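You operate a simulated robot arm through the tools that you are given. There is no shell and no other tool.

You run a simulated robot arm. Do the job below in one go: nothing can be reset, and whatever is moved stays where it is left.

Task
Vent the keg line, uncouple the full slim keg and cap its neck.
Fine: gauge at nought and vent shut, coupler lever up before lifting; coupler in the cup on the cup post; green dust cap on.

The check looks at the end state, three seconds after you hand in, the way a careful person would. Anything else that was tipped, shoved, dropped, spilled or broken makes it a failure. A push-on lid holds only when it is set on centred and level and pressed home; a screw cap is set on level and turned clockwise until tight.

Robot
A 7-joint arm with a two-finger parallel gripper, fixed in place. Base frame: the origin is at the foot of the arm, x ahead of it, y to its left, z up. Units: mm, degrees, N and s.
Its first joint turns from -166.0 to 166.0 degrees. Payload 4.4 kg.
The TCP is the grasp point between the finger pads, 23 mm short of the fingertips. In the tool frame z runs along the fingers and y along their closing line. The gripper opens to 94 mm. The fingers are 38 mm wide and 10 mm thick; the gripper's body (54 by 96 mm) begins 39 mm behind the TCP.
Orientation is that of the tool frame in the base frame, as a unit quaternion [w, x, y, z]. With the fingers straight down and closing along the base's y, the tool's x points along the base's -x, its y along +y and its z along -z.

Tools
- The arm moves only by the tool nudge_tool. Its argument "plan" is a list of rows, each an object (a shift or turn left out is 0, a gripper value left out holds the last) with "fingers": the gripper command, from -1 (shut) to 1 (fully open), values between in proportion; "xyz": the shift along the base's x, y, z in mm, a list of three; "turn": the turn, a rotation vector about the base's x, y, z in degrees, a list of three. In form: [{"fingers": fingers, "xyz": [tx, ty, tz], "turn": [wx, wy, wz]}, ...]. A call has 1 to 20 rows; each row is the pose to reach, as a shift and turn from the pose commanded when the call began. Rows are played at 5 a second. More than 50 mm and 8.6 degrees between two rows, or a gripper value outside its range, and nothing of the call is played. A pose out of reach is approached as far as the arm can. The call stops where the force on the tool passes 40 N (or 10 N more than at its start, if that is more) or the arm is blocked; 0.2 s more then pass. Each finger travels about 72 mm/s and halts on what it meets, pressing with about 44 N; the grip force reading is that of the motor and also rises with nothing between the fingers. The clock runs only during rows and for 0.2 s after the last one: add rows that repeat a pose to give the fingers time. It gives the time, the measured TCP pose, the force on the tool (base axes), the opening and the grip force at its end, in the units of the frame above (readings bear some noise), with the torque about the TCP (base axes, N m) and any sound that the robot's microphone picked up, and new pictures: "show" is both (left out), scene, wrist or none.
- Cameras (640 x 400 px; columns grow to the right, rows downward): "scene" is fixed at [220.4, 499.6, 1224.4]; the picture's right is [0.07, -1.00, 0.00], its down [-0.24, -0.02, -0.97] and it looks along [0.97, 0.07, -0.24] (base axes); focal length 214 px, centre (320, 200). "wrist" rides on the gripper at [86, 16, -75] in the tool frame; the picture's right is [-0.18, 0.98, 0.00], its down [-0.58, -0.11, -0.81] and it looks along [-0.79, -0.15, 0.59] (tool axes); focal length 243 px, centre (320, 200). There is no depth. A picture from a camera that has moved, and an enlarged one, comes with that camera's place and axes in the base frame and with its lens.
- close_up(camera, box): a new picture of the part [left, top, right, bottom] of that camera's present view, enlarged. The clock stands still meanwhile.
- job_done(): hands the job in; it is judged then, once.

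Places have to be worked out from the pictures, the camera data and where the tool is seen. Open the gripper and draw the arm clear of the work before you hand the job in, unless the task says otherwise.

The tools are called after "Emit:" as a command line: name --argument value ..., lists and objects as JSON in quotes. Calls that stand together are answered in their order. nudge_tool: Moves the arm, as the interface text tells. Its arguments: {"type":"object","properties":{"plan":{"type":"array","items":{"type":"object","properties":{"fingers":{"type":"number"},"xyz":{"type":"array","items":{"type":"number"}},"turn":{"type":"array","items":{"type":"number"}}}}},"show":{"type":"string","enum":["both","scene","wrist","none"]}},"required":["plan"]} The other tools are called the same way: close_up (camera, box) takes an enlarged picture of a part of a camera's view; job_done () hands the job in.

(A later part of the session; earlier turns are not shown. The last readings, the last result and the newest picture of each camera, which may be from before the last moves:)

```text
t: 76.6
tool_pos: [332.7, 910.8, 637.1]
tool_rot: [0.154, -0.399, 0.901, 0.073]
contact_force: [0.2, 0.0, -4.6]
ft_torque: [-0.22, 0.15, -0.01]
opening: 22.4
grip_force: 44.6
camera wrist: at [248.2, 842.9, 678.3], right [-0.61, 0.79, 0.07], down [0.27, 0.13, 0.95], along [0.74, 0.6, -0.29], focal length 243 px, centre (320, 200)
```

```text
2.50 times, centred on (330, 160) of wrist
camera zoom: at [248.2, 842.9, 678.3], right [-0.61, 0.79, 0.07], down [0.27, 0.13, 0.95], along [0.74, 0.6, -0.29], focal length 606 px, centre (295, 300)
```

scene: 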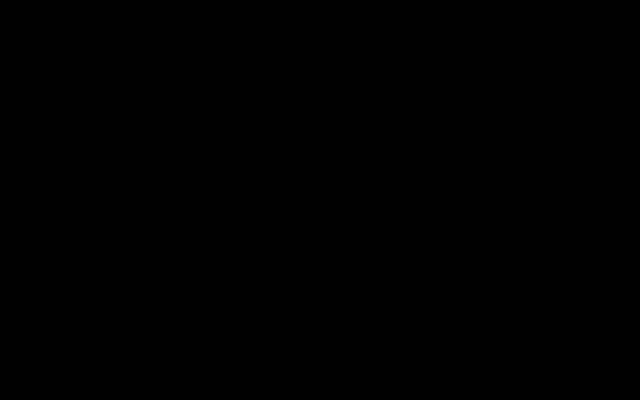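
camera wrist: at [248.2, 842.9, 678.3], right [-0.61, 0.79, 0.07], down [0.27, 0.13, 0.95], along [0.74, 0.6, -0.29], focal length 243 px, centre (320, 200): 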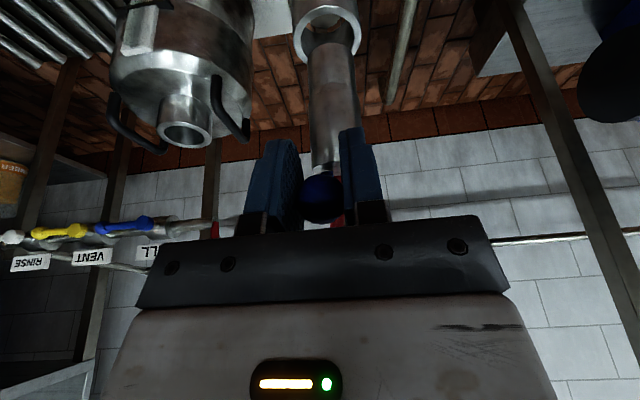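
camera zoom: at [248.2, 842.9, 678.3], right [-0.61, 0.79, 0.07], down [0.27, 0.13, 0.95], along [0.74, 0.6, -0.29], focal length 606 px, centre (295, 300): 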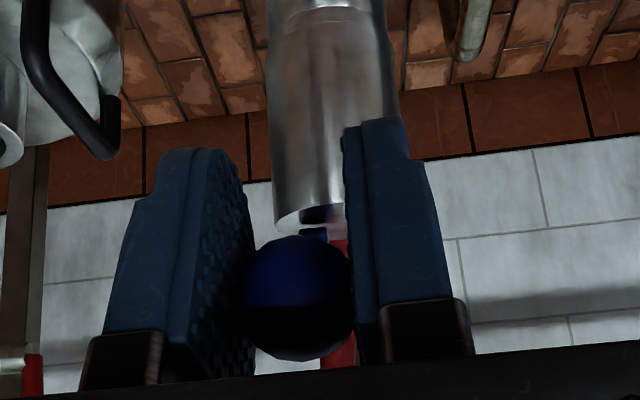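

It's clear again and hanging upright. Depth along the viewing direction is my weak point, so I'll raise it a little and yaw 40° around the coupler axis to check alignment from a second side.

Emit:
nudge_tool --plan '[{"xyz": [0, 0, 20]}, {"xyz": [7.2, -4.2, 20], "turn": [0, 0, 8]}, {"xyz": [14.8, -7.3, 20], "turn": [0, 0, 16]}, {"xyz": [22.9, -9.3, 20], "turn": [0, 0, 24]}, {"xyz": [31.1, -10.2, 20], "turn": [0, 0, 32]}, {"xyz": [39.4, -9.9, 20], "turn": [0, 0, 40]}, {"xyz": [39.4, -9.9, 20], "turn": [0, 0, 40]}, {"xyz": [39.4, -9.9, 10], "turn": [0, 0, 40]}, {"xyz": [39.4, -9.9, 10], "turn": [0, 0, 40]}]' --show "wrist"

Emit:
close_up --camera "wrist" --box '[270, 0, 390, 80]'

Emit:
close_up --camera "wrist" --box '[400, 0, 640, 200]'

```text
t: 78.6
tool_pos: [370.6, 901.6, 646.9]
tool_rot: [0.118, -0.683, 0.71, 0.122]
contact_force: [0.3, 0.4, -4.3]
ft_torque: [-0.24, -0.02, 0.0]
opening: 22.2
grip_force: 43.6
camera wrist: at [349.9, 795.8, 688.1], right [-0.98, 0.21, 0.07], down [0.13, 0.27, 0.95], along [0.18, 0.94, -0.29], focal length 243 px, centre (320, 200)
```

wrist: 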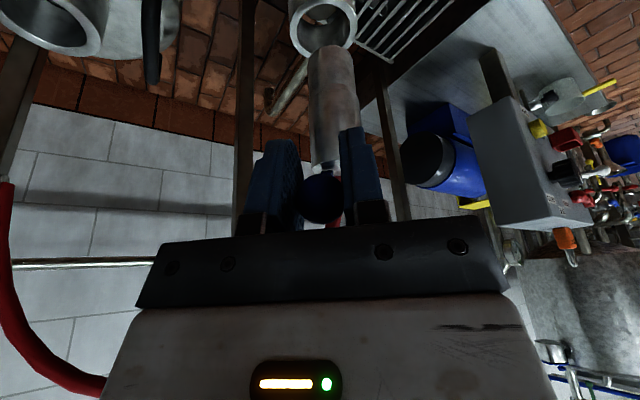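

```text
5.00 times, centred on (330, 40) of wrist
camera zoom: at [349.9, 795.8, 688.1], right [-0.98, 0.21, 0.07], down [0.13, 0.27, 0.95], along [0.18, 0.94, -0.29], focal length 1213 px, centre (270, 1000)
```

zoom: 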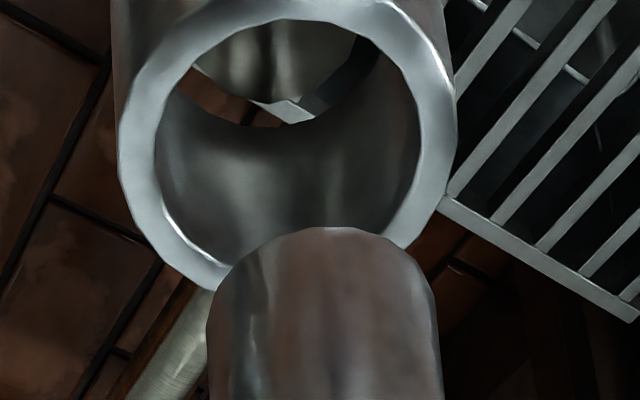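

```text
2.00 times, centred on (520, 100) of wrist
camera zoom: at [349.9, 795.8, 688.1], right [-0.98, 0.21, 0.07], down [0.13, 0.27, 0.95], along [0.18, 0.94, -0.29], focal length 485 px, centre (-80, 400)
```

zoom: 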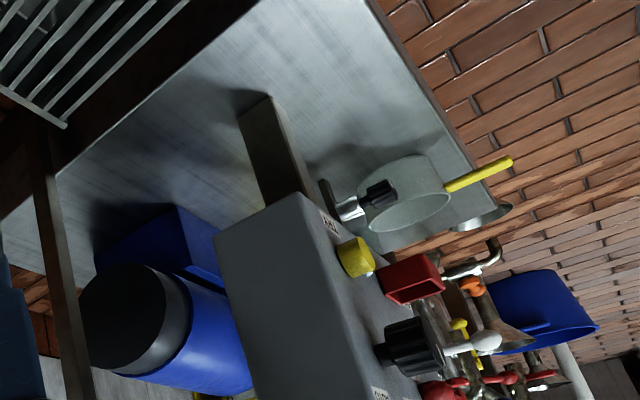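

From this side I also see the cup well: centre (365.8, 958.8, 478), bore about 47 mm deep-walled. I'll correct laterally and lower to just above the rim, then judge the fore-aft gap from where the plug's near edge sits in the bore.

Emit:
nudge_tool --plan '[{"xyz": [1.5, -6.5, 0]}, {"xyz": [1.5, -6.5, -8]}, {"xyz": [1.5, -6.5, -16]}, {"xyz": [1.5, -6.5, -24]}, {"xyz": [1.5, -6.5, -24]}, {"xyz": [1.5, -6.5, -24]}]' --show "wrist"

Emit:
close_up --camera "wrist" --box '[270, 0, 390, 80]'

```text
t: 80.0
tool_pos: [373.2, 894.3, 622.1]
tool_rot: [0.12, -0.683, 0.71, 0.123]
contact_force: [-0.1, 1.0, -4.4]
ft_torque: [-0.29, 0.0, -0.03]
opening: 22.3
grip_force: 43.6
camera wrist: at [352.4, 788.7, 663.8], right [-0.97, 0.21, 0.07], down [0.13, 0.27, 0.95], along [0.18, 0.94, -0.29], focal length 243 px, centre (320, 200)
```

wrist: 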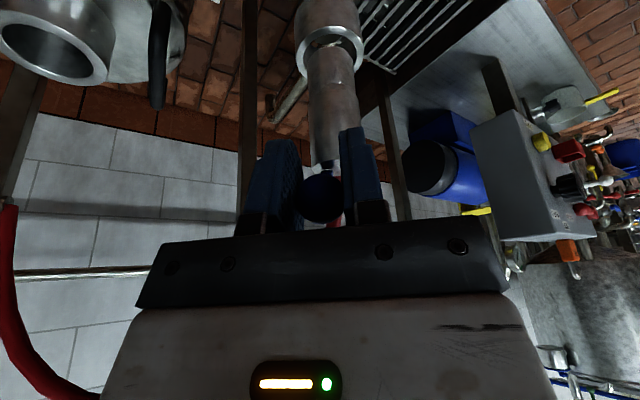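

```text
5.00 times, centred on (330, 40) of wrist
camera zoom: at [352.4, 788.7, 663.8], right [-0.97, 0.21, 0.07], down [0.13, 0.27, 0.95], along [0.18, 0.94, -0.29], focal length 1213 px, centre (270, 1000)
```

zoom: 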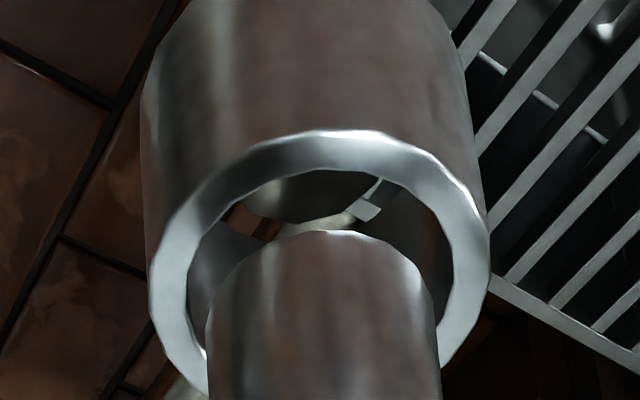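

Lateral alignment is within half a millimetre and the plug's near edge is inside the bore. I'll lower a few more millimetres with a tiny correction and check contact.

Emit:
nudge_tool --plan '[{"xyz": [0.4, -1.2, 0]}, {"xyz": [0.4, -1.2, -3]}, {"xyz": [0.4, -1.2, -6]}, {"xyz": [0.4, -1.2, -8]}, {"xyz": [0.4, -1.2, -8]}]' --show "wrist"

Emit:
close_up --camera "wrist" --box '[270, 10, 390, 90]'

```text
t: 81.2
tool_pos: [374.0, 894.6, 614.4]
tool_rot: [0.119, -0.684, 0.71, 0.122]
contact_force: [0.4, -0.1, -5.0]
ft_torque: [-0.29, 0.0, -0.01]
opening: 22.3
grip_force: 43.6
camera wrist: at [353.0, 787.7, 656.3], right [-0.98, 0.21, 0.07], down [0.13, 0.27, 0.95], along [0.18, 0.94, -0.29], focal length 243 px, centre (320, 200)
```

wrist: 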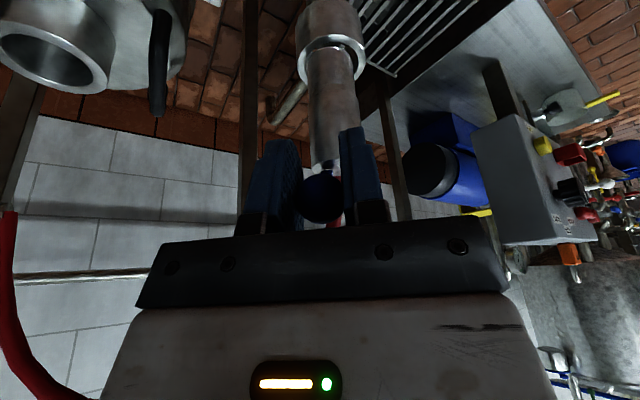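

```text
5.00 times, centred on (330, 50) of wrist
camera zoom: at [353.0, 787.7, 656.3], right [-0.98, 0.21, 0.07], down [0.13, 0.27, 0.95], along [0.18, 0.94, -0.29], focal length 1213 px, centre (270, 950)
```

zoom: 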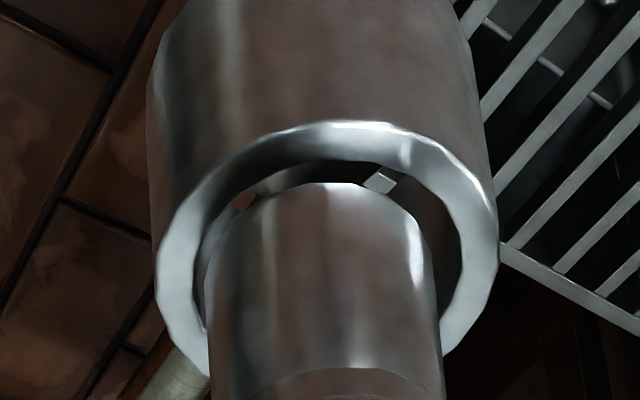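

The plug edge now sits about 5 mm inside the near lip with gaps left and right, still no contact. I'll continue lowering.

Emit:
nudge_tool --plan '[{"xyz": [-0.4, 0, -3]}, {"xyz": [-0.4, 0, -6]}, {"xyz": [-0.4, 0, -9]}, {"xyz": [-0.4, 0, -12]}, {"xyz": [-0.4, 0, -12]}]' --show "wrist"

Emit:
close_up --camera "wrist" --box '[270, 10, 390, 90]'

```text
t: 82.4
tool_pos: [374.2, 894.8, 603.8]
tool_rot: [0.121, -0.682, 0.711, 0.122]
contact_force: [-1.2, 4.2, 15.2]
ft_torque: [1.19, -0.11, 0.04]
opening: 22.4
grip_force: 43.8
camera wrist: at [352.9, 788.5, 644.9], right [-0.97, 0.21, 0.07], down [0.13, 0.27, 0.95], along [0.18, 0.94, -0.29], focal length 243 px, centre (320, 200)
```

wrist: 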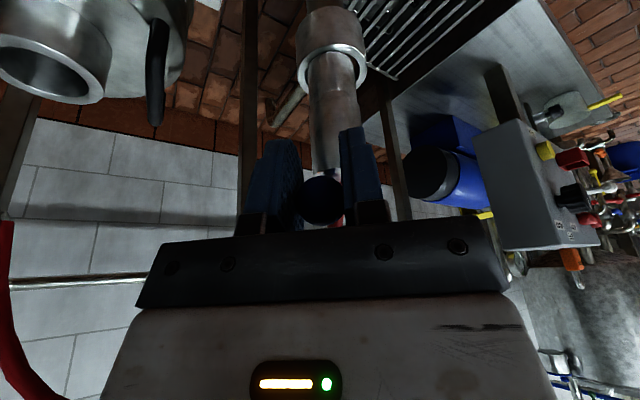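

```text
5.00 times, centred on (330, 50) of wrist
camera zoom: at [352.9, 788.5, 644.9], right [-0.97, 0.21, 0.07], down [0.13, 0.27, 0.95], along [0.18, 0.94, -0.29], focal length 1213 px, centre (270, 950)
```

zoom: 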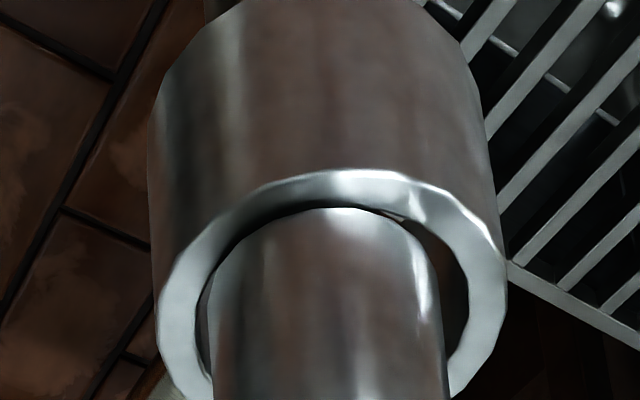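

It meets resistance again at about the same depth (~6 mm below the rim) even though the gaps look even. I'll ease up a bit to see where contact begins, then probe small fore-aft shifts.

Emit:
nudge_tool --plan '[{"xyz": [0, 0, 2]}, {"xyz": [0, 0, 4]}, {"xyz": [0, 0, 6]}, {"xyz": [0, 0, 6]}]' --show "wrist"

Emit:
close_up --camera "wrist" --box '[270, 10, 390, 90]'

Emit:
close_up --camera "wrist" --box '[270, 60, 400, 240]'

```text
t: 83.4
tool_pos: [373.0, 893.6, 608.0]
tool_rot: [0.119, -0.683, 0.71, 0.122]
contact_force: [0.5, 0.2, -4.4]
ft_torque: [-0.29, 0.01, -0.01]
opening: 22.2
grip_force: 43.8
camera wrist: at [352.4, 788.1, 650.1], right [-0.97, 0.21, 0.07], down [0.13, 0.27, 0.95], along [0.18, 0.94, -0.29], focal length 243 px, centre (320, 200)
```

wrist: 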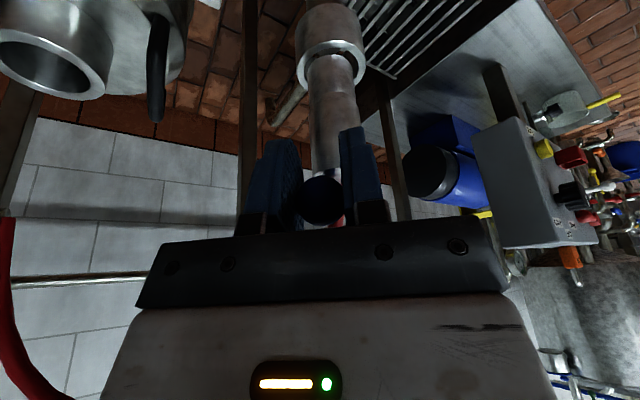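

```text
5.00 times, centred on (330, 50) of wrist
camera zoom: at [352.4, 788.1, 650.1], right [-0.97, 0.21, 0.07], down [0.13, 0.27, 0.95], along [0.18, 0.94, -0.29], focal length 1213 px, centre (270, 950)
```

zoom: 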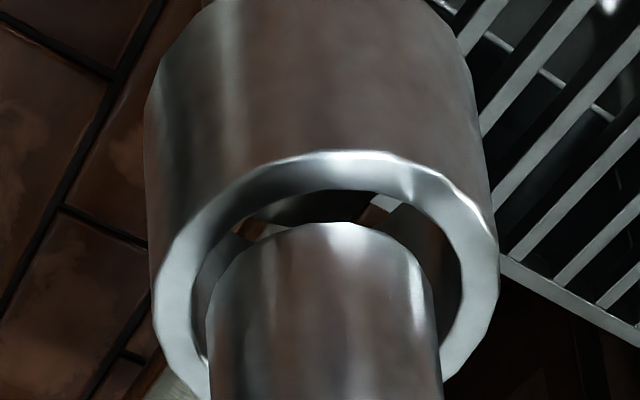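

```text
2.22 times, centred on (335, 150) of wrist
camera zoom: at [352.4, 788.1, 650.1], right [-0.97, 0.21, 0.07], down [0.13, 0.27, 0.95], along [0.18, 0.94, -0.29], focal length 539 px, centre (287, 311)
```

zoom: 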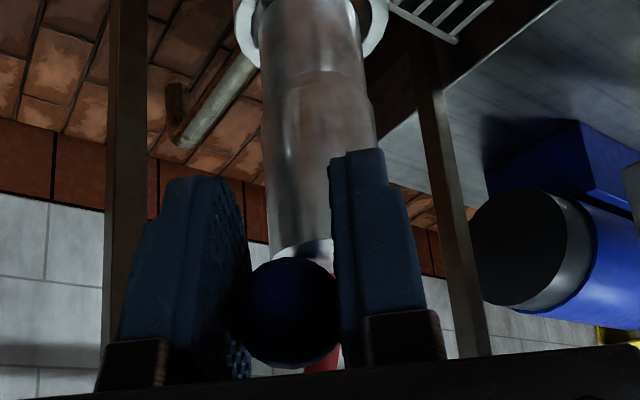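

The gaps suggest the plug must be about 0.9 mm further right, with fore-aft nearly centred. I'll apply that and lower gently again.

Emit:
nudge_tool --plan '[{"xyz": [-1.0, -0.3, 0]}, {"xyz": [-1.0, -0.3, -2]}, {"xyz": [-1.0, -0.3, -4]}, {"xyz": [-1.0, -0.3, -5.5]}, {"xyz": [-1.0, -0.3, -5.5]}]' --show "wrist"

Emit:
close_up --camera "wrist" --box '[270, 10, 390, 90]'

```text
t: 84.6
tool_pos: [373.1, 895.0, 603.5]
tool_rot: [0.12, -0.683, 0.71, 0.122]
contact_force: [-0.4, 1.1, -0.7]
ft_torque: [0.07, 0.06, 0.04]
opening: 22.2
grip_force: 44.0
camera wrist: at [351.5, 789.0, 644.9], right [-0.98, 0.21, 0.07], down [0.13, 0.27, 0.95], along [0.18, 0.94, -0.29], focal length 243 px, centre (320, 200)
```

wrist: 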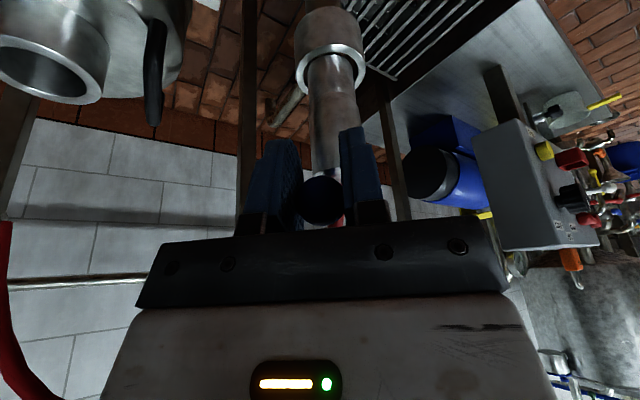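

```text
5.00 times, centred on (330, 50) of wrist
camera zoom: at [351.5, 789.0, 644.9], right [-0.98, 0.21, 0.07], down [0.13, 0.27, 0.95], along [0.18, 0.94, -0.29], focal length 1213 px, centre (270, 950)
```

zoom: 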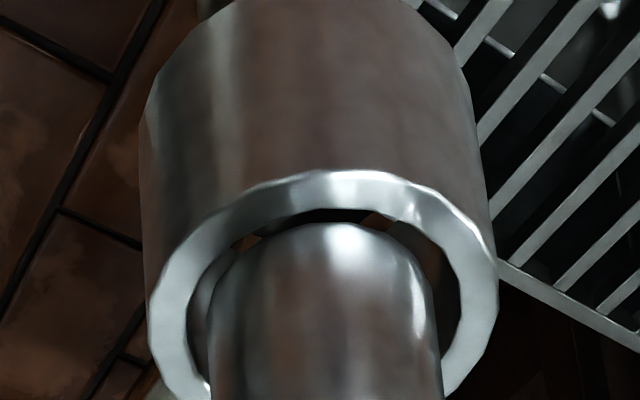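

Contact is just starting, laterally centred and with a 2.5 mm near gap, so I should move about 1 mm further from the camera. I'll shift and test for drop-in.

Emit:
nudge_tool --plan '[{"xyz": [0, 0, 1.5]}, {"xyz": [0.2, 1.2, 1.5]}, {"xyz": [0.2, 1.2, 0]}, {"xyz": [0.2, 1.2, -1.5]}, {"xyz": [0.2, 1.2, -1.5]}]' --show "wrist"

Emit:
close_up --camera "wrist" --box '[270, 10, 390, 90]'

```text
t: 85.8
tool_pos: [372.9, 896.0, 601.0]
tool_rot: [0.12, -0.682, 0.711, 0.123]
contact_force: [0.3, 0.3, -3.9]
ft_torque: [-0.26, 0.0, -0.02]
opening: 22.6
grip_force: 43.9
camera wrist: at [351.6, 789.7, 642.6], right [-0.98, 0.21, 0.07], down [0.13, 0.27, 0.95], along [0.18, 0.94, -0.29], focal length 243 px, centre (320, 200)
```

wrist: 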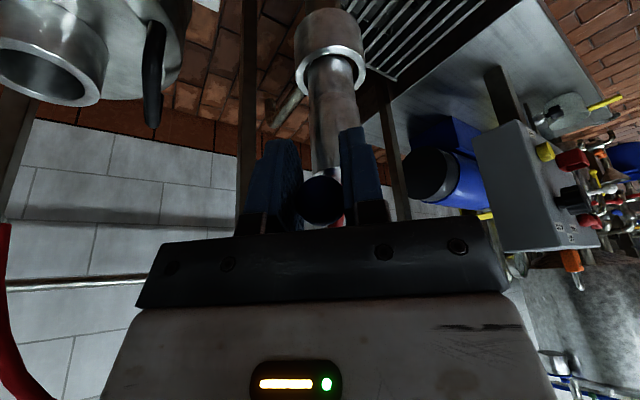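

```text
5.00 times, centred on (330, 50) of wrist
camera zoom: at [351.6, 789.7, 642.6], right [-0.98, 0.21, 0.07], down [0.13, 0.27, 0.95], along [0.18, 0.94, -0.29], focal length 1213 px, centre (270, 950)
```

zoom: 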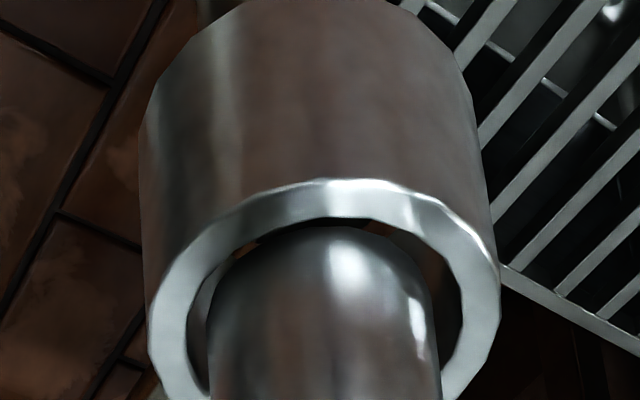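

It's free now at a lower height, so the shift helped. I'll lower further.

Emit:
nudge_tool --plan '[{"xyz": [0.1, 0.3, -1.5]}, {"xyz": [0.1, 0.3, -3]}, {"xyz": [0.1, 0.3, -4.5]}, {"xyz": [0.1, 0.3, -6]}, {"xyz": [0.1, 0.3, -6]}]' --show "wrist"

Emit:
close_up --camera "wrist" --box '[270, 10, 390, 90]'

```text
t: 87.0
tool_pos: [373.5, 895.6, 596.3]
tool_rot: [0.12, -0.683, 0.71, 0.122]
contact_force: [0.3, 0.2, -4.0]
ft_torque: [-0.27, 0.02, -0.03]
opening: 22.3
grip_force: 43.2
camera wrist: at [351.5, 789.7, 637.7], right [-0.97, 0.21, 0.07], down [0.13, 0.27, 0.95], along [0.18, 0.94, -0.29], focal length 243 px, centre (320, 200)
```

wrist: 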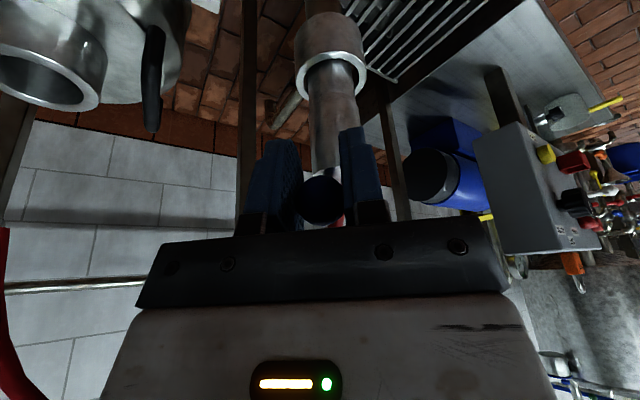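

```text
5.00 times, centred on (330, 50) of wrist
camera zoom: at [351.5, 789.7, 637.7], right [-0.97, 0.21, 0.07], down [0.13, 0.27, 0.95], along [0.18, 0.94, -0.29], focal length 1213 px, centre (270, 950)
```

zoom: 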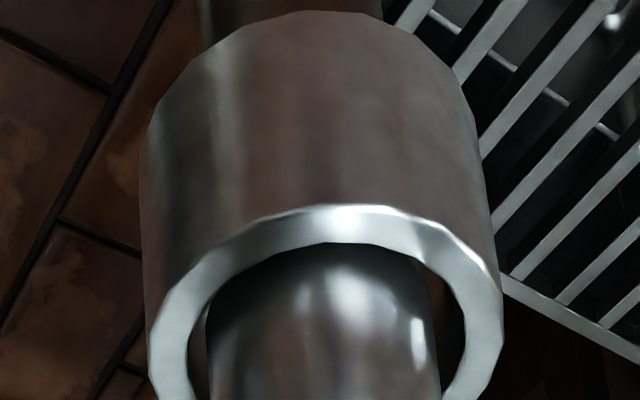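

The plug is now inside the bore and moving freely. I'll continue down.

Emit:
nudge_tool --plan '[{"xyz": [0, 0, -3]}, {"xyz": [0, 0, -6]}, {"xyz": [0, 0, -9]}, {"xyz": [0, 0, -12]}, {"xyz": [0, 0, -15]}, {"xyz": [0, 0, -15]}]' --show "wrist"

Emit:
close_up --camera "wrist" --box '[260, 10, 410, 240]'

```text
t: 88.4
tool_pos: [372.7, 895.4, 581.9]
tool_rot: [0.12, -0.683, 0.71, 0.122]
contact_force: [0.1, -0.2, -5.3]
ft_torque: [-0.28, 0.01, -0.03]
opening: 22.5
grip_force: 43.6
camera wrist: at [351.7, 789.4, 622.8], right [-0.97, 0.21, 0.07], down [0.13, 0.27, 0.95], along [0.18, 0.94, -0.29], focal length 243 px, centre (320, 200)
```

wrist: 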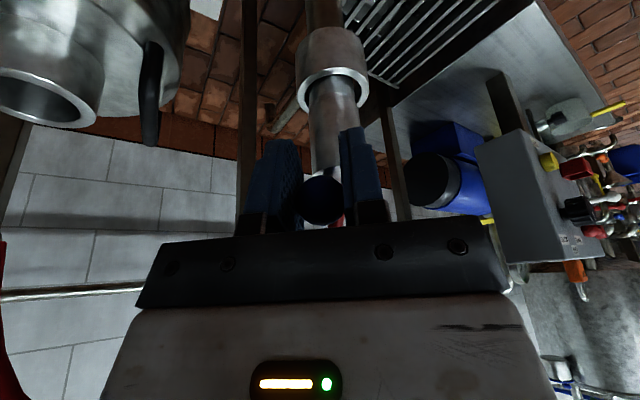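

```text
1.74 times, centred on (335, 125) of wrist
camera zoom: at [351.7, 789.4, 622.8], right [-0.97, 0.21, 0.07], down [0.13, 0.27, 0.95], along [0.18, 0.94, -0.29], focal length 422 px, centre (294, 330)
```

zoom: 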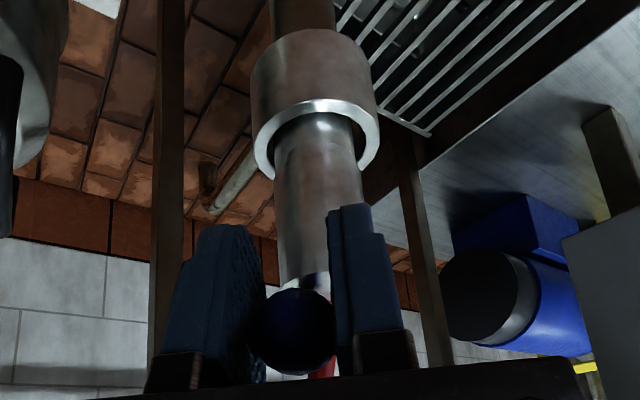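

It's gone about 20 mm in with no resistance. I'll keep going until it rests.

Emit:
nudge_tool --plan '[{"xyz": [0, 0, -3]}, {"xyz": [0, 0, -6]}, {"xyz": [0, 0, -9]}, {"xyz": [0, 0, -12]}, {"xyz": [0, 0, -14]}, {"xyz": [0, 0, -14]}]' --show "wrist"

Emit:
close_up --camera "wrist" --box '[260, 10, 410, 240]'

```text
t: 89.8
tool_pos: [372.8, 896.4, 569.0]
tool_rot: [0.122, -0.683, 0.71, 0.122]
contact_force: [-0.1, -2.8, 13.4]
ft_torque: [0.91, 0.0, -0.05]
opening: 22.5
grip_force: 43.9
camera wrist: at [352.7, 790.2, 610.0], right [-0.98, 0.21, 0.07], down [0.13, 0.27, 0.95], along [0.18, 0.94, -0.29], focal length 243 px, centre (320, 200)
```

wrist: 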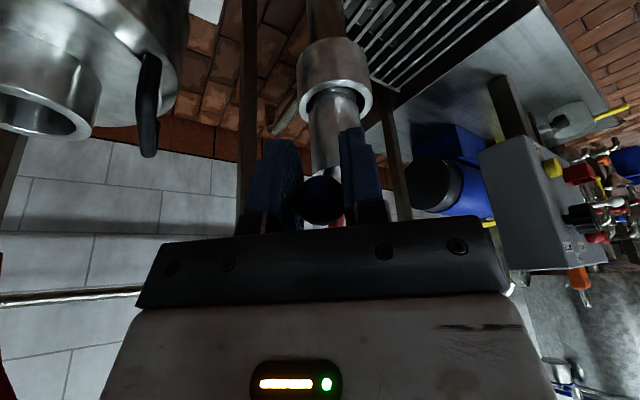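

```text
1.74 times, centred on (335, 125) of wrist
camera zoom: at [352.7, 790.2, 610.0], right [-0.98, 0.21, 0.07], down [0.13, 0.27, 0.95], along [0.18, 0.94, -0.29], focal length 422 px, centre (294, 330)
```

zoom: 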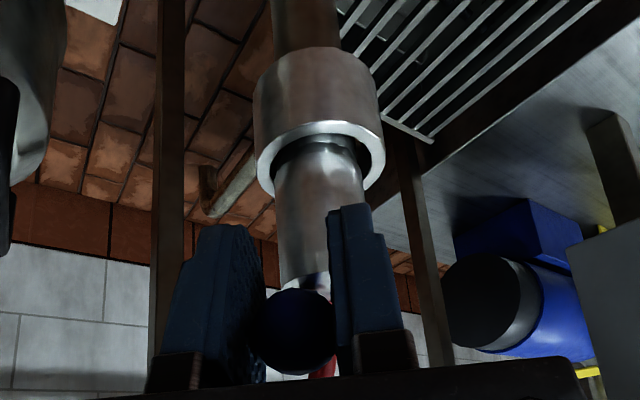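

The coupler is seated in the cup, with a 13 N reaction and its shoulder at the rim. I'll release the ball, back off and look at the lever and seating.

Emit:
nudge_tool --plan '[{"fingers": -1, "xyz": [0, 0, 1.5]}, {"fingers": 0.3, "xyz": [0, 0, 1.5]}, {"fingers": 0.3, "xyz": [0, 0, 1.5]}, {"fingers": 0.3, "xyz": [0, 0, 1.5]}, {"fingers": 0.3, "xyz": [0, -9, 25]}, {"fingers": 0.3, "xyz": [0, -20, 55]}, {"fingers": 0.3, "xyz": [0, -40, 90]}, {"fingers": 0.3, "xyz": [0, -60, 120]}, {"fingers": 0.3, "xyz": [0, -60, 120]}]' --show "wrist"

Emit:
close_up --camera "wrist" --box '[260, 10, 400, 130]'

```text
t: 91.8
tool_pos: [370.1, 834.9, 685.3]
tool_rot: [0.119, -0.682, 0.711, 0.121]
contact_force: [0.0, 0.8, -0.2]
ft_torque: [-0.01, 0.01, 0.02]
opening: 60.9
grip_force: 0.0
camera wrist: at [350.3, 728.1, 726.2], right [-0.97, 0.21, 0.07], down [0.13, 0.27, 0.95], along [0.18, 0.94, -0.29], focal length 243 px, centre (320, 200)
```

wrist: 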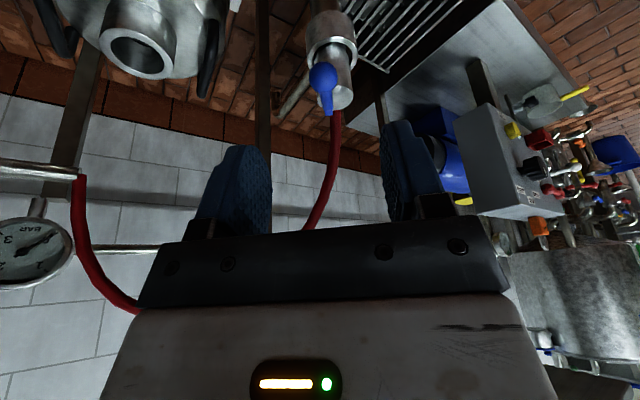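

```text
3.33 times, centred on (330, 70) of wrist
camera zoom: at [350.3, 728.1, 726.2], right [-0.97, 0.21, 0.07], down [0.13, 0.27, 0.95], along [0.18, 0.94, -0.29], focal length 809 px, centre (287, 633)
```

zoom: 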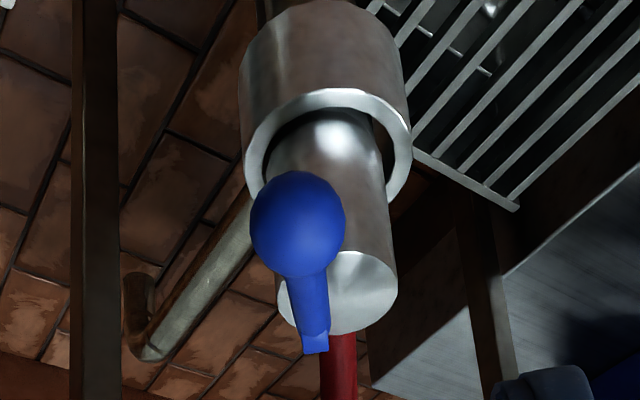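

The coupler sits in the cup with the lever only partly up (ball ≈ (372, 896, 566)). I'll close the fingers, tilt, come in under the ball and push the lever up gently as I did before, stopping short of its stop.

Emit:
nudge_tool --plan '[{"fingers": -1, "xyz": [0, -15, -20], "turn": [6.2, -0.2, 0]}, {"xyz": [1, -25, -50], "turn": [12.5, -0.5, 0]}, {"xyz": [1, -25, -85], "turn": [18.7, -0.7, 0]}, {"xyz": [2, -22, -120], "turn": [25, -0.9, 0]}, {"xyz": [2, -18, -143], "turn": [25, -0.9, 0]}, {"xyz": [2, -18, -143], "turn": [25, -0.9, 0]}, {"xyz": [2, -18, -143], "turn": [25, -0.9, 0]}]' --show "wrist"

```text
t: 93.4
tool_pos: [374.0, 816.9, 545.9]
tool_rot: [0.27, -0.641, 0.667, 0.267]
contact_force: [-0.3, -0.3, -0.2]
ft_torque: [0.0, 0.0, 0.0]
opening: 0.0
grip_force: 42.2
camera wrist: at [354.1, 703.7, 537.5], right [-0.98, 0.16, 0.14], down [0.11, -0.16, 0.98], along [0.18, 0.97, 0.14], focal length 243 px, centre (320, 200)
```

wrist: 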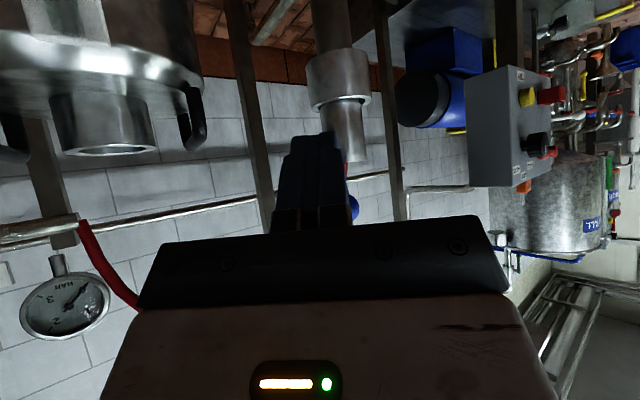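

The tip is below and before the ball. I'll move in under it and push up to about 30°, then check.

Emit:
nudge_tool --plan '[{"xyz": [-3, 20, -6]}, {"xyz": [-3, 40, -6]}, {"xyz": [-3, 53, -6]}, {"xyz": [-3, 53, 2]}, {"xyz": [-3, 53, 8]}, {"xyz": [-3, 53.7, 13.7]}, {"xyz": [-2.7, 56, 19]}, {"xyz": [-2.5, 59, 24.8]}, {"xyz": [-2.5, 59, 24.8]}]' --show "wrist"

Emit:
close_up --camera "wrist" --box '[250, 40, 410, 240]'

```text
t: 95.4
tool_pos: [373.9, 876.5, 569.9]
tool_rot: [0.271, -0.642, 0.665, 0.268]
contact_force: [-0.6, -0.7, 0.4]
ft_torque: [0.01, 0.01, 0.03]
opening: 0.2
grip_force: 42.3
camera wrist: at [352.9, 763.2, 561.9], right [-0.98, 0.16, 0.14], down [0.11, -0.16, 0.98], along [0.18, 0.97, 0.14], focal length 243 px, centre (320, 200)
```

wrist: 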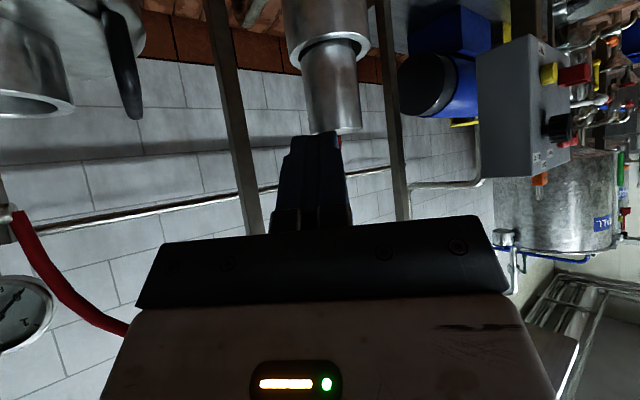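

```text
2.00 times, centred on (330, 140) of wrist
camera zoom: at [352.9, 763.2, 561.9], right [-0.98, 0.16, 0.14], down [0.11, -0.16, 0.98], along [0.18, 0.97, 0.14], focal length 485 px, centre (300, 320)
```

zoom: 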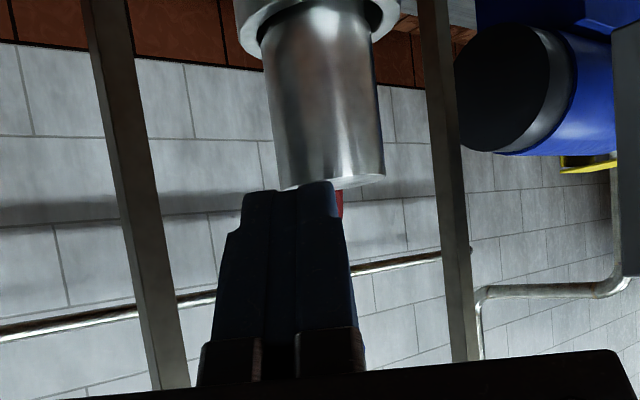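

Light and still seated. A bit further to about 40°.

Emit:
nudge_tool --plan '[{"xyz": [0.2, 3, 5]}, {"xyz": [0.4, 6, 9]}, {"xyz": [0.5, 8.5, 12]}, {"xyz": [0.5, 8.5, 12]}, {"xyz": [0.5, 8.5, 12]}]' --show "wrist"

Emit:
close_up --camera "wrist" --box '[250, 40, 410, 240]'

```text
t: 96.6
tool_pos: [374.2, 885.2, 582.2]
tool_rot: [0.27, -0.642, 0.666, 0.268]
contact_force: [0.0, 0.2, -0.9]
ft_torque: [0.0, -0.02, 0.03]
opening: 0.1
grip_force: 42.3
camera wrist: at [352.6, 771.8, 574.3], right [-0.98, 0.16, 0.14], down [0.11, -0.16, 0.98], along [0.18, 0.97, 0.14], focal length 243 px, centre (320, 200)
```

wrist: 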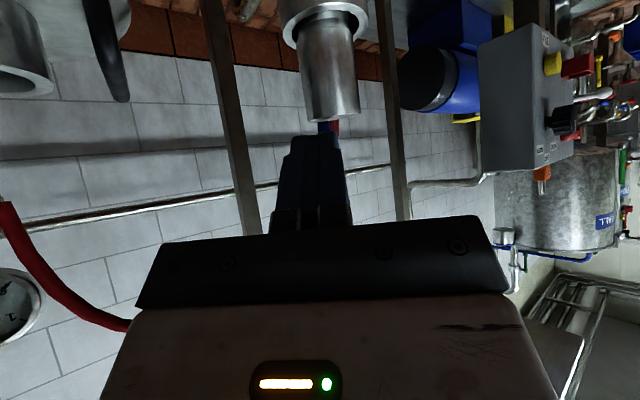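

```text
2.00 times, centred on (330, 140) of wrist
camera zoom: at [352.6, 771.8, 574.3], right [-0.98, 0.16, 0.14], down [0.11, -0.16, 0.98], along [0.18, 0.97, 0.14], focal length 485 px, centre (300, 320)
```

zoom: 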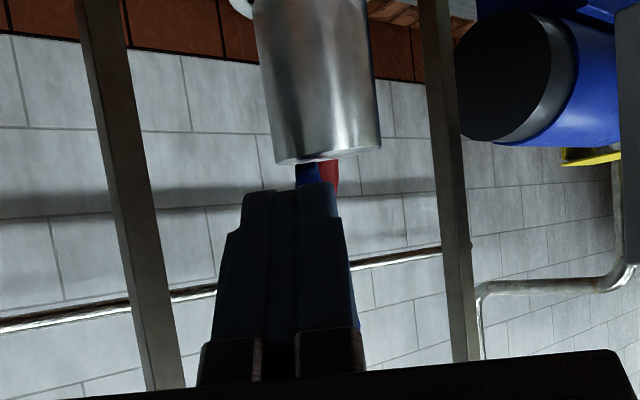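

No resistance yet, so I'll nudge a little more toward the stop.

Emit:
nudge_tool --plan '[{"xyz": [0, 2, 2]}, {"xyz": [0, 4, 4]}, {"xyz": [0, 4, 4]}, {"xyz": [0, 4, 4]}]' --show "none"

```text
t: 97.6
tool_pos: [372.8, 888.2, 586.7]
tool_rot: [0.27, -0.642, 0.666, 0.267]
contact_force: [0.1, -0.1, -0.7]
ft_torque: [0.01, -0.01, -0.01]
opening: 0.0
grip_force: 42.3
```

Still free. A little more.

Emit:
nudge_tool --plan '[{"xyz": [0, 2, 2]}, {"xyz": [0, 4, 3.5]}, {"xyz": [0, 5, 4.5]}, {"xyz": [0, 5, 4.5]}]' --show "wrist"

Emit:
close_up --camera "wrist" --box '[250, 0, 410, 200]'

```text
t: 98.6
tool_pos: [373.3, 894.2, 590.1]
tool_rot: [0.27, -0.642, 0.666, 0.268]
contact_force: [-0.5, -1.2, -0.2]
ft_torque: [-0.02, 0.02, 0.02]
opening: 0.3
grip_force: 42.1
camera wrist: at [352.2, 780.8, 581.9], right [-0.98, 0.16, 0.14], down [0.11, -0.16, 0.98], along [0.18, 0.97, 0.14], focal length 243 px, centre (320, 200)
```

wrist: 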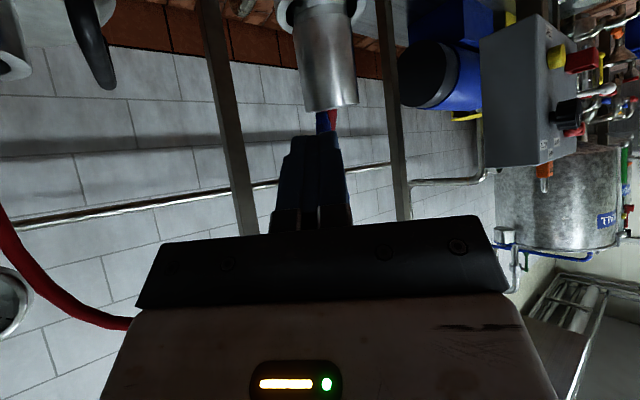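

```text
2.00 times, centred on (330, 100) of wrist
camera zoom: at [352.2, 780.8, 581.9], right [-0.98, 0.16, 0.14], down [0.11, -0.16, 0.98], along [0.18, 0.97, 0.14], focal length 485 px, centre (300, 400)
```

zoom: 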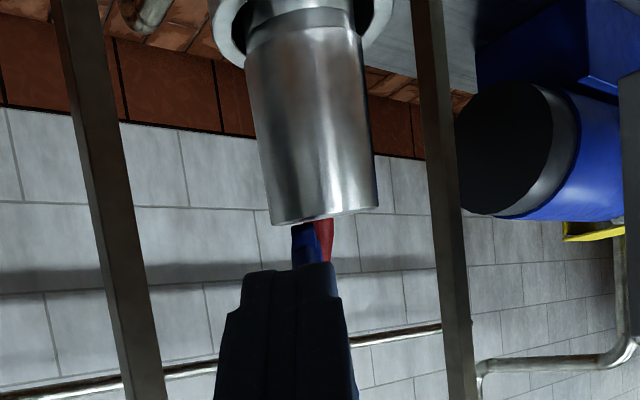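

The coupler's shoulder seems to have edged up slightly, so the lever is at its stop. I'll back the finger away and check.

Emit:
nudge_tool --plan '[{"xyz": [0, -4, -5]}, {"xyz": [0, -15, -12]}, {"xyz": [0, -45, -12]}, {"xyz": [0, -75, 10], "turn": [-6.2, 0.2, 0]}, {"xyz": [0, -85, 45], "turn": [-12.5, 0.5, 0]}, {"xyz": [0, -90, 80], "turn": [-18.7, 0.7, 0]}, {"xyz": [0, -90, 115], "turn": [-25, 0.9, 0]}, {"xyz": [0, -90, 130], "turn": [-32, 1.2, 0]}, {"xyz": [0, -90, 130], "turn": [-32, 1.2, 0]}]' --show "wrist"

Emit:
close_up --camera "wrist" --box '[260, 40, 420, 200]'

```text
t: 100.6
tool_pos: [371.8, 803.9, 718.9]
tool_rot: [0.075, -0.688, 0.717, 0.08]
contact_force: [1.0, -0.7, -0.6]
ft_torque: [-0.01, -0.03, 0.01]
opening: 0.0
grip_force: 42.2
camera wrist: at [351.4, 703.4, 773.3], right [-0.97, 0.22, 0.05], down [0.13, 0.39, 0.91], along [0.18, 0.9, -0.41], focal length 243 px, centre (320, 200)
```

wrist: 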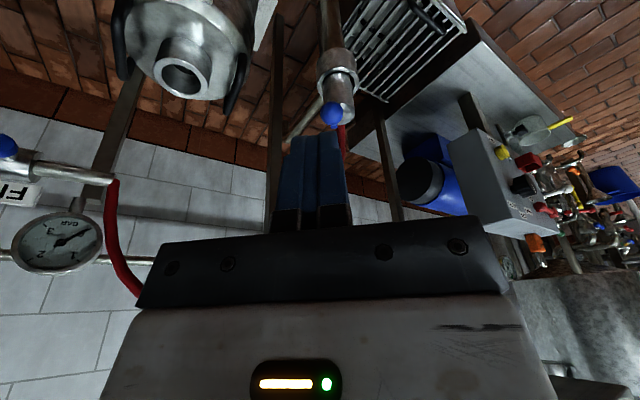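

```text
2.50 times, centred on (340, 120) of wrist
camera zoom: at [351.4, 703.4, 773.3], right [-0.97, 0.22, 0.05], down [0.13, 0.39, 0.91], along [0.18, 0.9, -0.41], focal length 606 px, centre (270, 400)
```

zoom: 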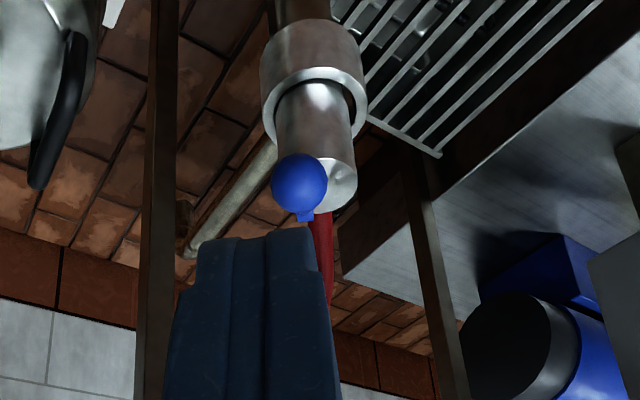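

The coupler is in the cup with its lever up. Next I need the green dust cap, so I'll look over the scene camera view for it.

Emit:
nudge_tool --plan '[{"fingers": 1, "xyz": [0, -30, 30]}, {"fingers": 1, "xyz": [20, -70, 60]}, {"fingers": 1, "xyz": [40, -110, 90]}, {"fingers": 1, "xyz": [60, -150, 110]}]'

Emit:
close_up --camera "wrist" --box '[400, 0, 640, 240]'

Emit:
close_up --camera "wrist" --box '[160, 0, 400, 160]'

Emit:
close_up --camera "scene" --box '[340, 160, 480, 250]'

```text
refused: row 2 steps farther than a row can; nothing moved
```

```text
1.67 times, centred on (520, 120) of wrist
camera zoom: at [351.4, 703.4, 773.3], right [-0.97, 0.22, 0.05], down [0.13, 0.39, 0.91], along [0.18, 0.9, -0.41], focal length 404 px, centre (-13, 333)
```

zoom: 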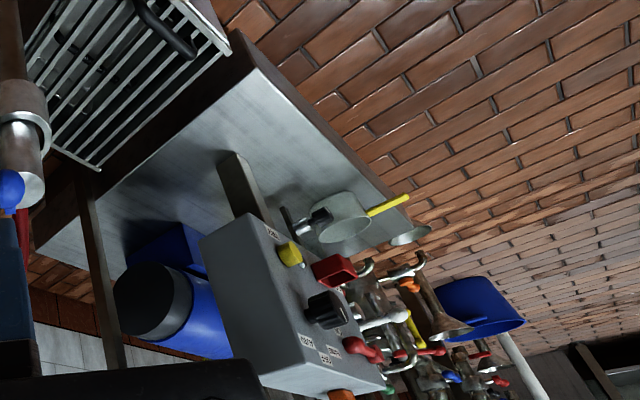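

```text
2.50 times, centred on (280, 80) of wrist
camera zoom: at [351.4, 703.4, 773.3], right [-0.97, 0.22, 0.05], down [0.13, 0.39, 0.91], along [0.18, 0.9, -0.41], focal length 606 px, centre (420, 500)
```

zoom: 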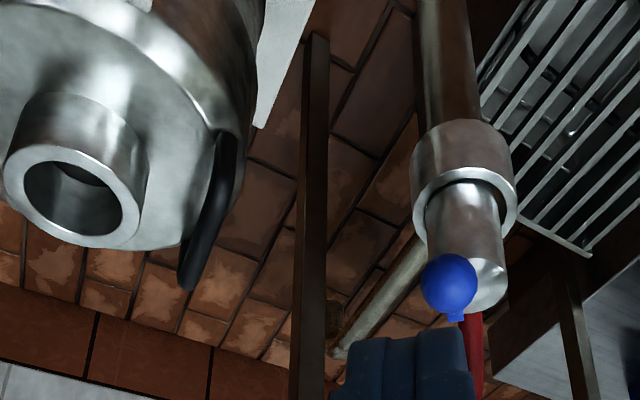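

```text
4.44 times, centred on (410, 205) of scene
camera zoom: at [220.4, 499.6, 1224.4], right [0.07, -1.0, 0.0], down [-0.24, -0.02, -0.97], along [0.97, 0.07, -0.24], focal length 953 px, centre (-80, 178)
```

zoom: 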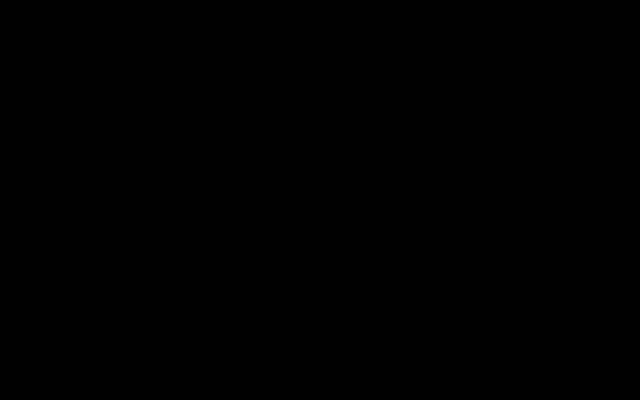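

The arm is blocking the scene camera. I'll retreat with smaller steps to a higher pose where both cameras can see.

Emit:
nudge_tool --plan '[{"fingers": 1, "xyz": [5, -22, 28], "turn": [-4, 0, 0]}, {"xyz": [15, -46, 56], "turn": [-8, 0.2, 0]}, {"xyz": [28, -74, 84], "turn": [-12.6, 0.4, 0]}, {"xyz": [42, -102, 112], "turn": [-12.6, 0.4, 0]}, {"xyz": [56, -130, 140], "turn": [-12.6, 0.4, 0]}, {"xyz": [70, -158, 168], "turn": [-12.6, 0.4, 0]}, {"xyz": [84, -186, 196], "turn": [-12.6, 0.4, 0]}, {"xyz": [98, -214, 224], "turn": [-12.6, 0.4, 0]}, {"xyz": [112, -242, 252], "turn": [-12.6, 0.4, 0]}, {"xyz": [126, -270, 280], "turn": [-12.6, 0.4, 0]}]'

Emit:
close_up --camera "scene" --box '[340, 160, 480, 250]'

```text
t: 102.8
tool_pos: [496.2, 534.9, 998.2]
tool_rot: [-0.003, -0.692, 0.722, 0.003]
contact_force: [0.3, 0.5, -0.1]
ft_torque: [0.03, 0.01, 0.01]
opening: 94.0
grip_force: 0.1
camera wrist: at [476.6, 447.9, 1073.0], right [-0.97, 0.22, 0.01], down [0.14, 0.58, 0.81], along [0.18, 0.79, -0.59], focal length 243 px, centre (320, 200)
```

scene: 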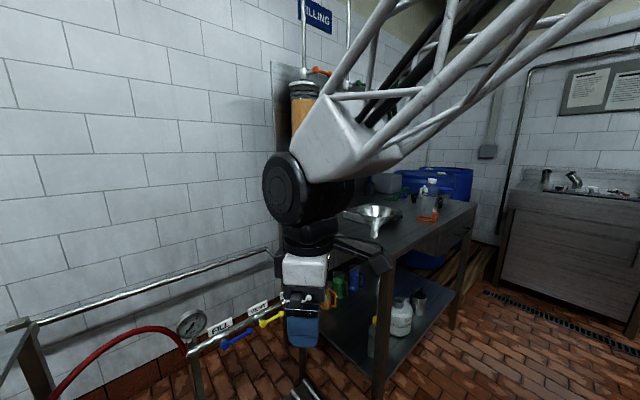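
wrist: 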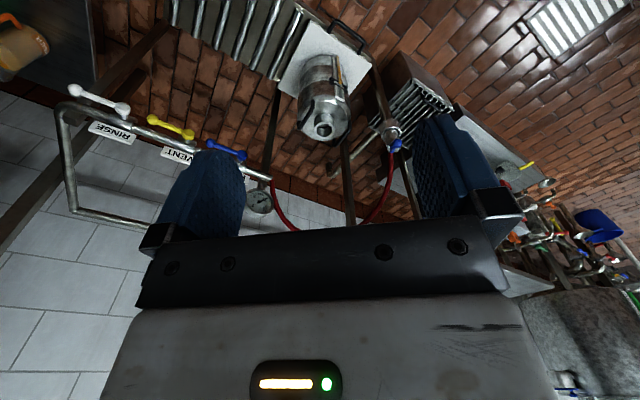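

```text
4.44 times, centred on (410, 205) of scene
camera zoom: at [220.4, 499.6, 1224.4], right [0.07, -1.0, 0.0], down [-0.24, -0.02, -0.97], along [0.97, 0.07, -0.24], focal length 953 px, centre (-80, 178)
```

zoom: 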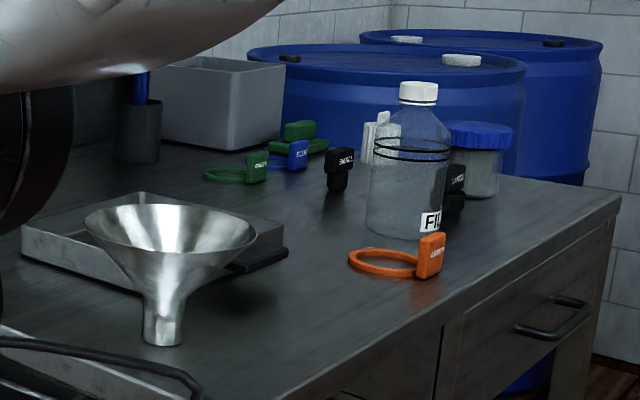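

The green tags on the far main table are well out of reach, so the keg's dust cap is probably nearer. I'll turn the wrist camera further left to survey that side.

Emit:
nudge_tool --plan '[{"xyz": [-15, 0, 0], "turn": [0, 0, 8]}, {"xyz": [-30, 0, 0], "turn": [0, 0, 16]}, {"xyz": [-45, 0, 0], "turn": [0, 0, 24]}, {"xyz": [-60, 0, 0], "turn": [0, 0, 32]}, {"xyz": [-75, 0, 0], "turn": [0, 0, 40]}, {"xyz": [-90, 0, 0], "turn": [0, 0, 48]}]'

Emit:
close_up --camera "wrist" --box '[180, 0, 440, 200]'

Emit:
close_up --camera "wrist" --box '[400, 0, 640, 300]'

```text
t: 104.2
tool_pos: [409.0, 535.0, 999.1]
tool_rot: [0.005, 0.926, -0.376, -0.003]
contact_force: [0.6, -0.2, 0.4]
ft_torque: [-0.01, 0.01, 0.05]
opening: 94.1
grip_force: 0.0
camera wrist: at [459.2, 462.4, 1074.0], right [-0.82, -0.58, 0.01], down [-0.34, 0.49, 0.81], along [-0.47, 0.66, -0.59], focal length 243 px, centre (320, 200)
```

scene: 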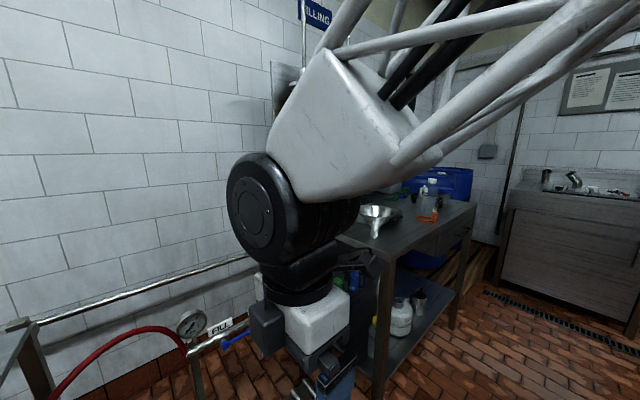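
wrist: 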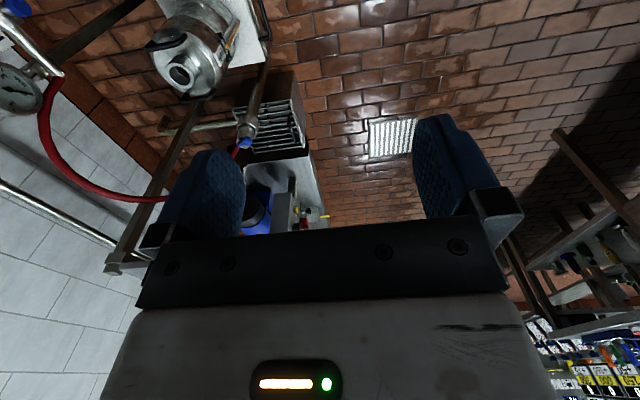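

```text
2.00 times, centred on (310, 100) of wrist
camera zoom: at [459.2, 462.4, 1074.0], right [-0.82, -0.58, 0.01], down [-0.34, 0.49, 0.81], along [-0.47, 0.66, -0.59], focal length 485 px, centre (340, 400)
```

zoom: 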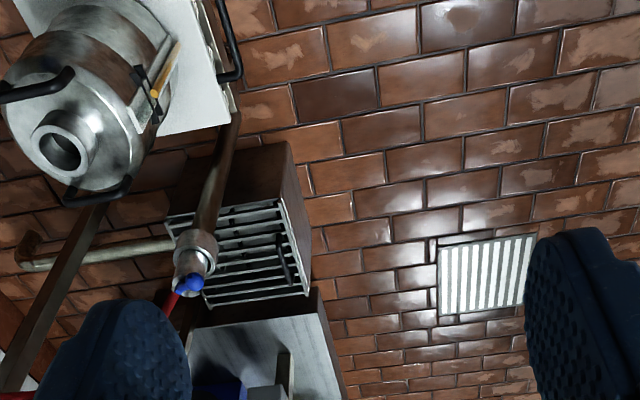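

```text
1.33 times, centred on (520, 150) of wrist
camera zoom: at [459.2, 462.4, 1074.0], right [-0.82, -0.58, 0.01], down [-0.34, 0.49, 0.81], along [-0.47, 0.66, -0.59], focal length 324 px, centre (53, 267)
```

zoom: 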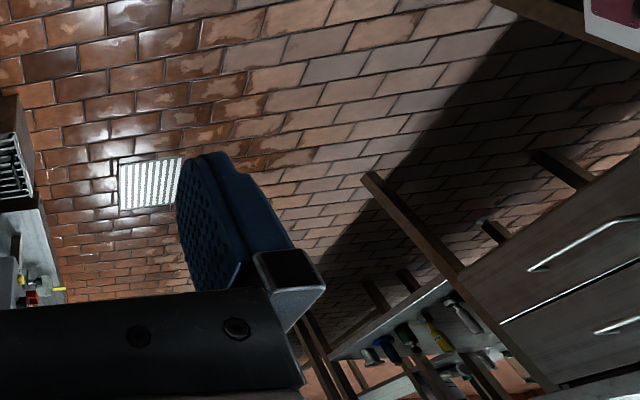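

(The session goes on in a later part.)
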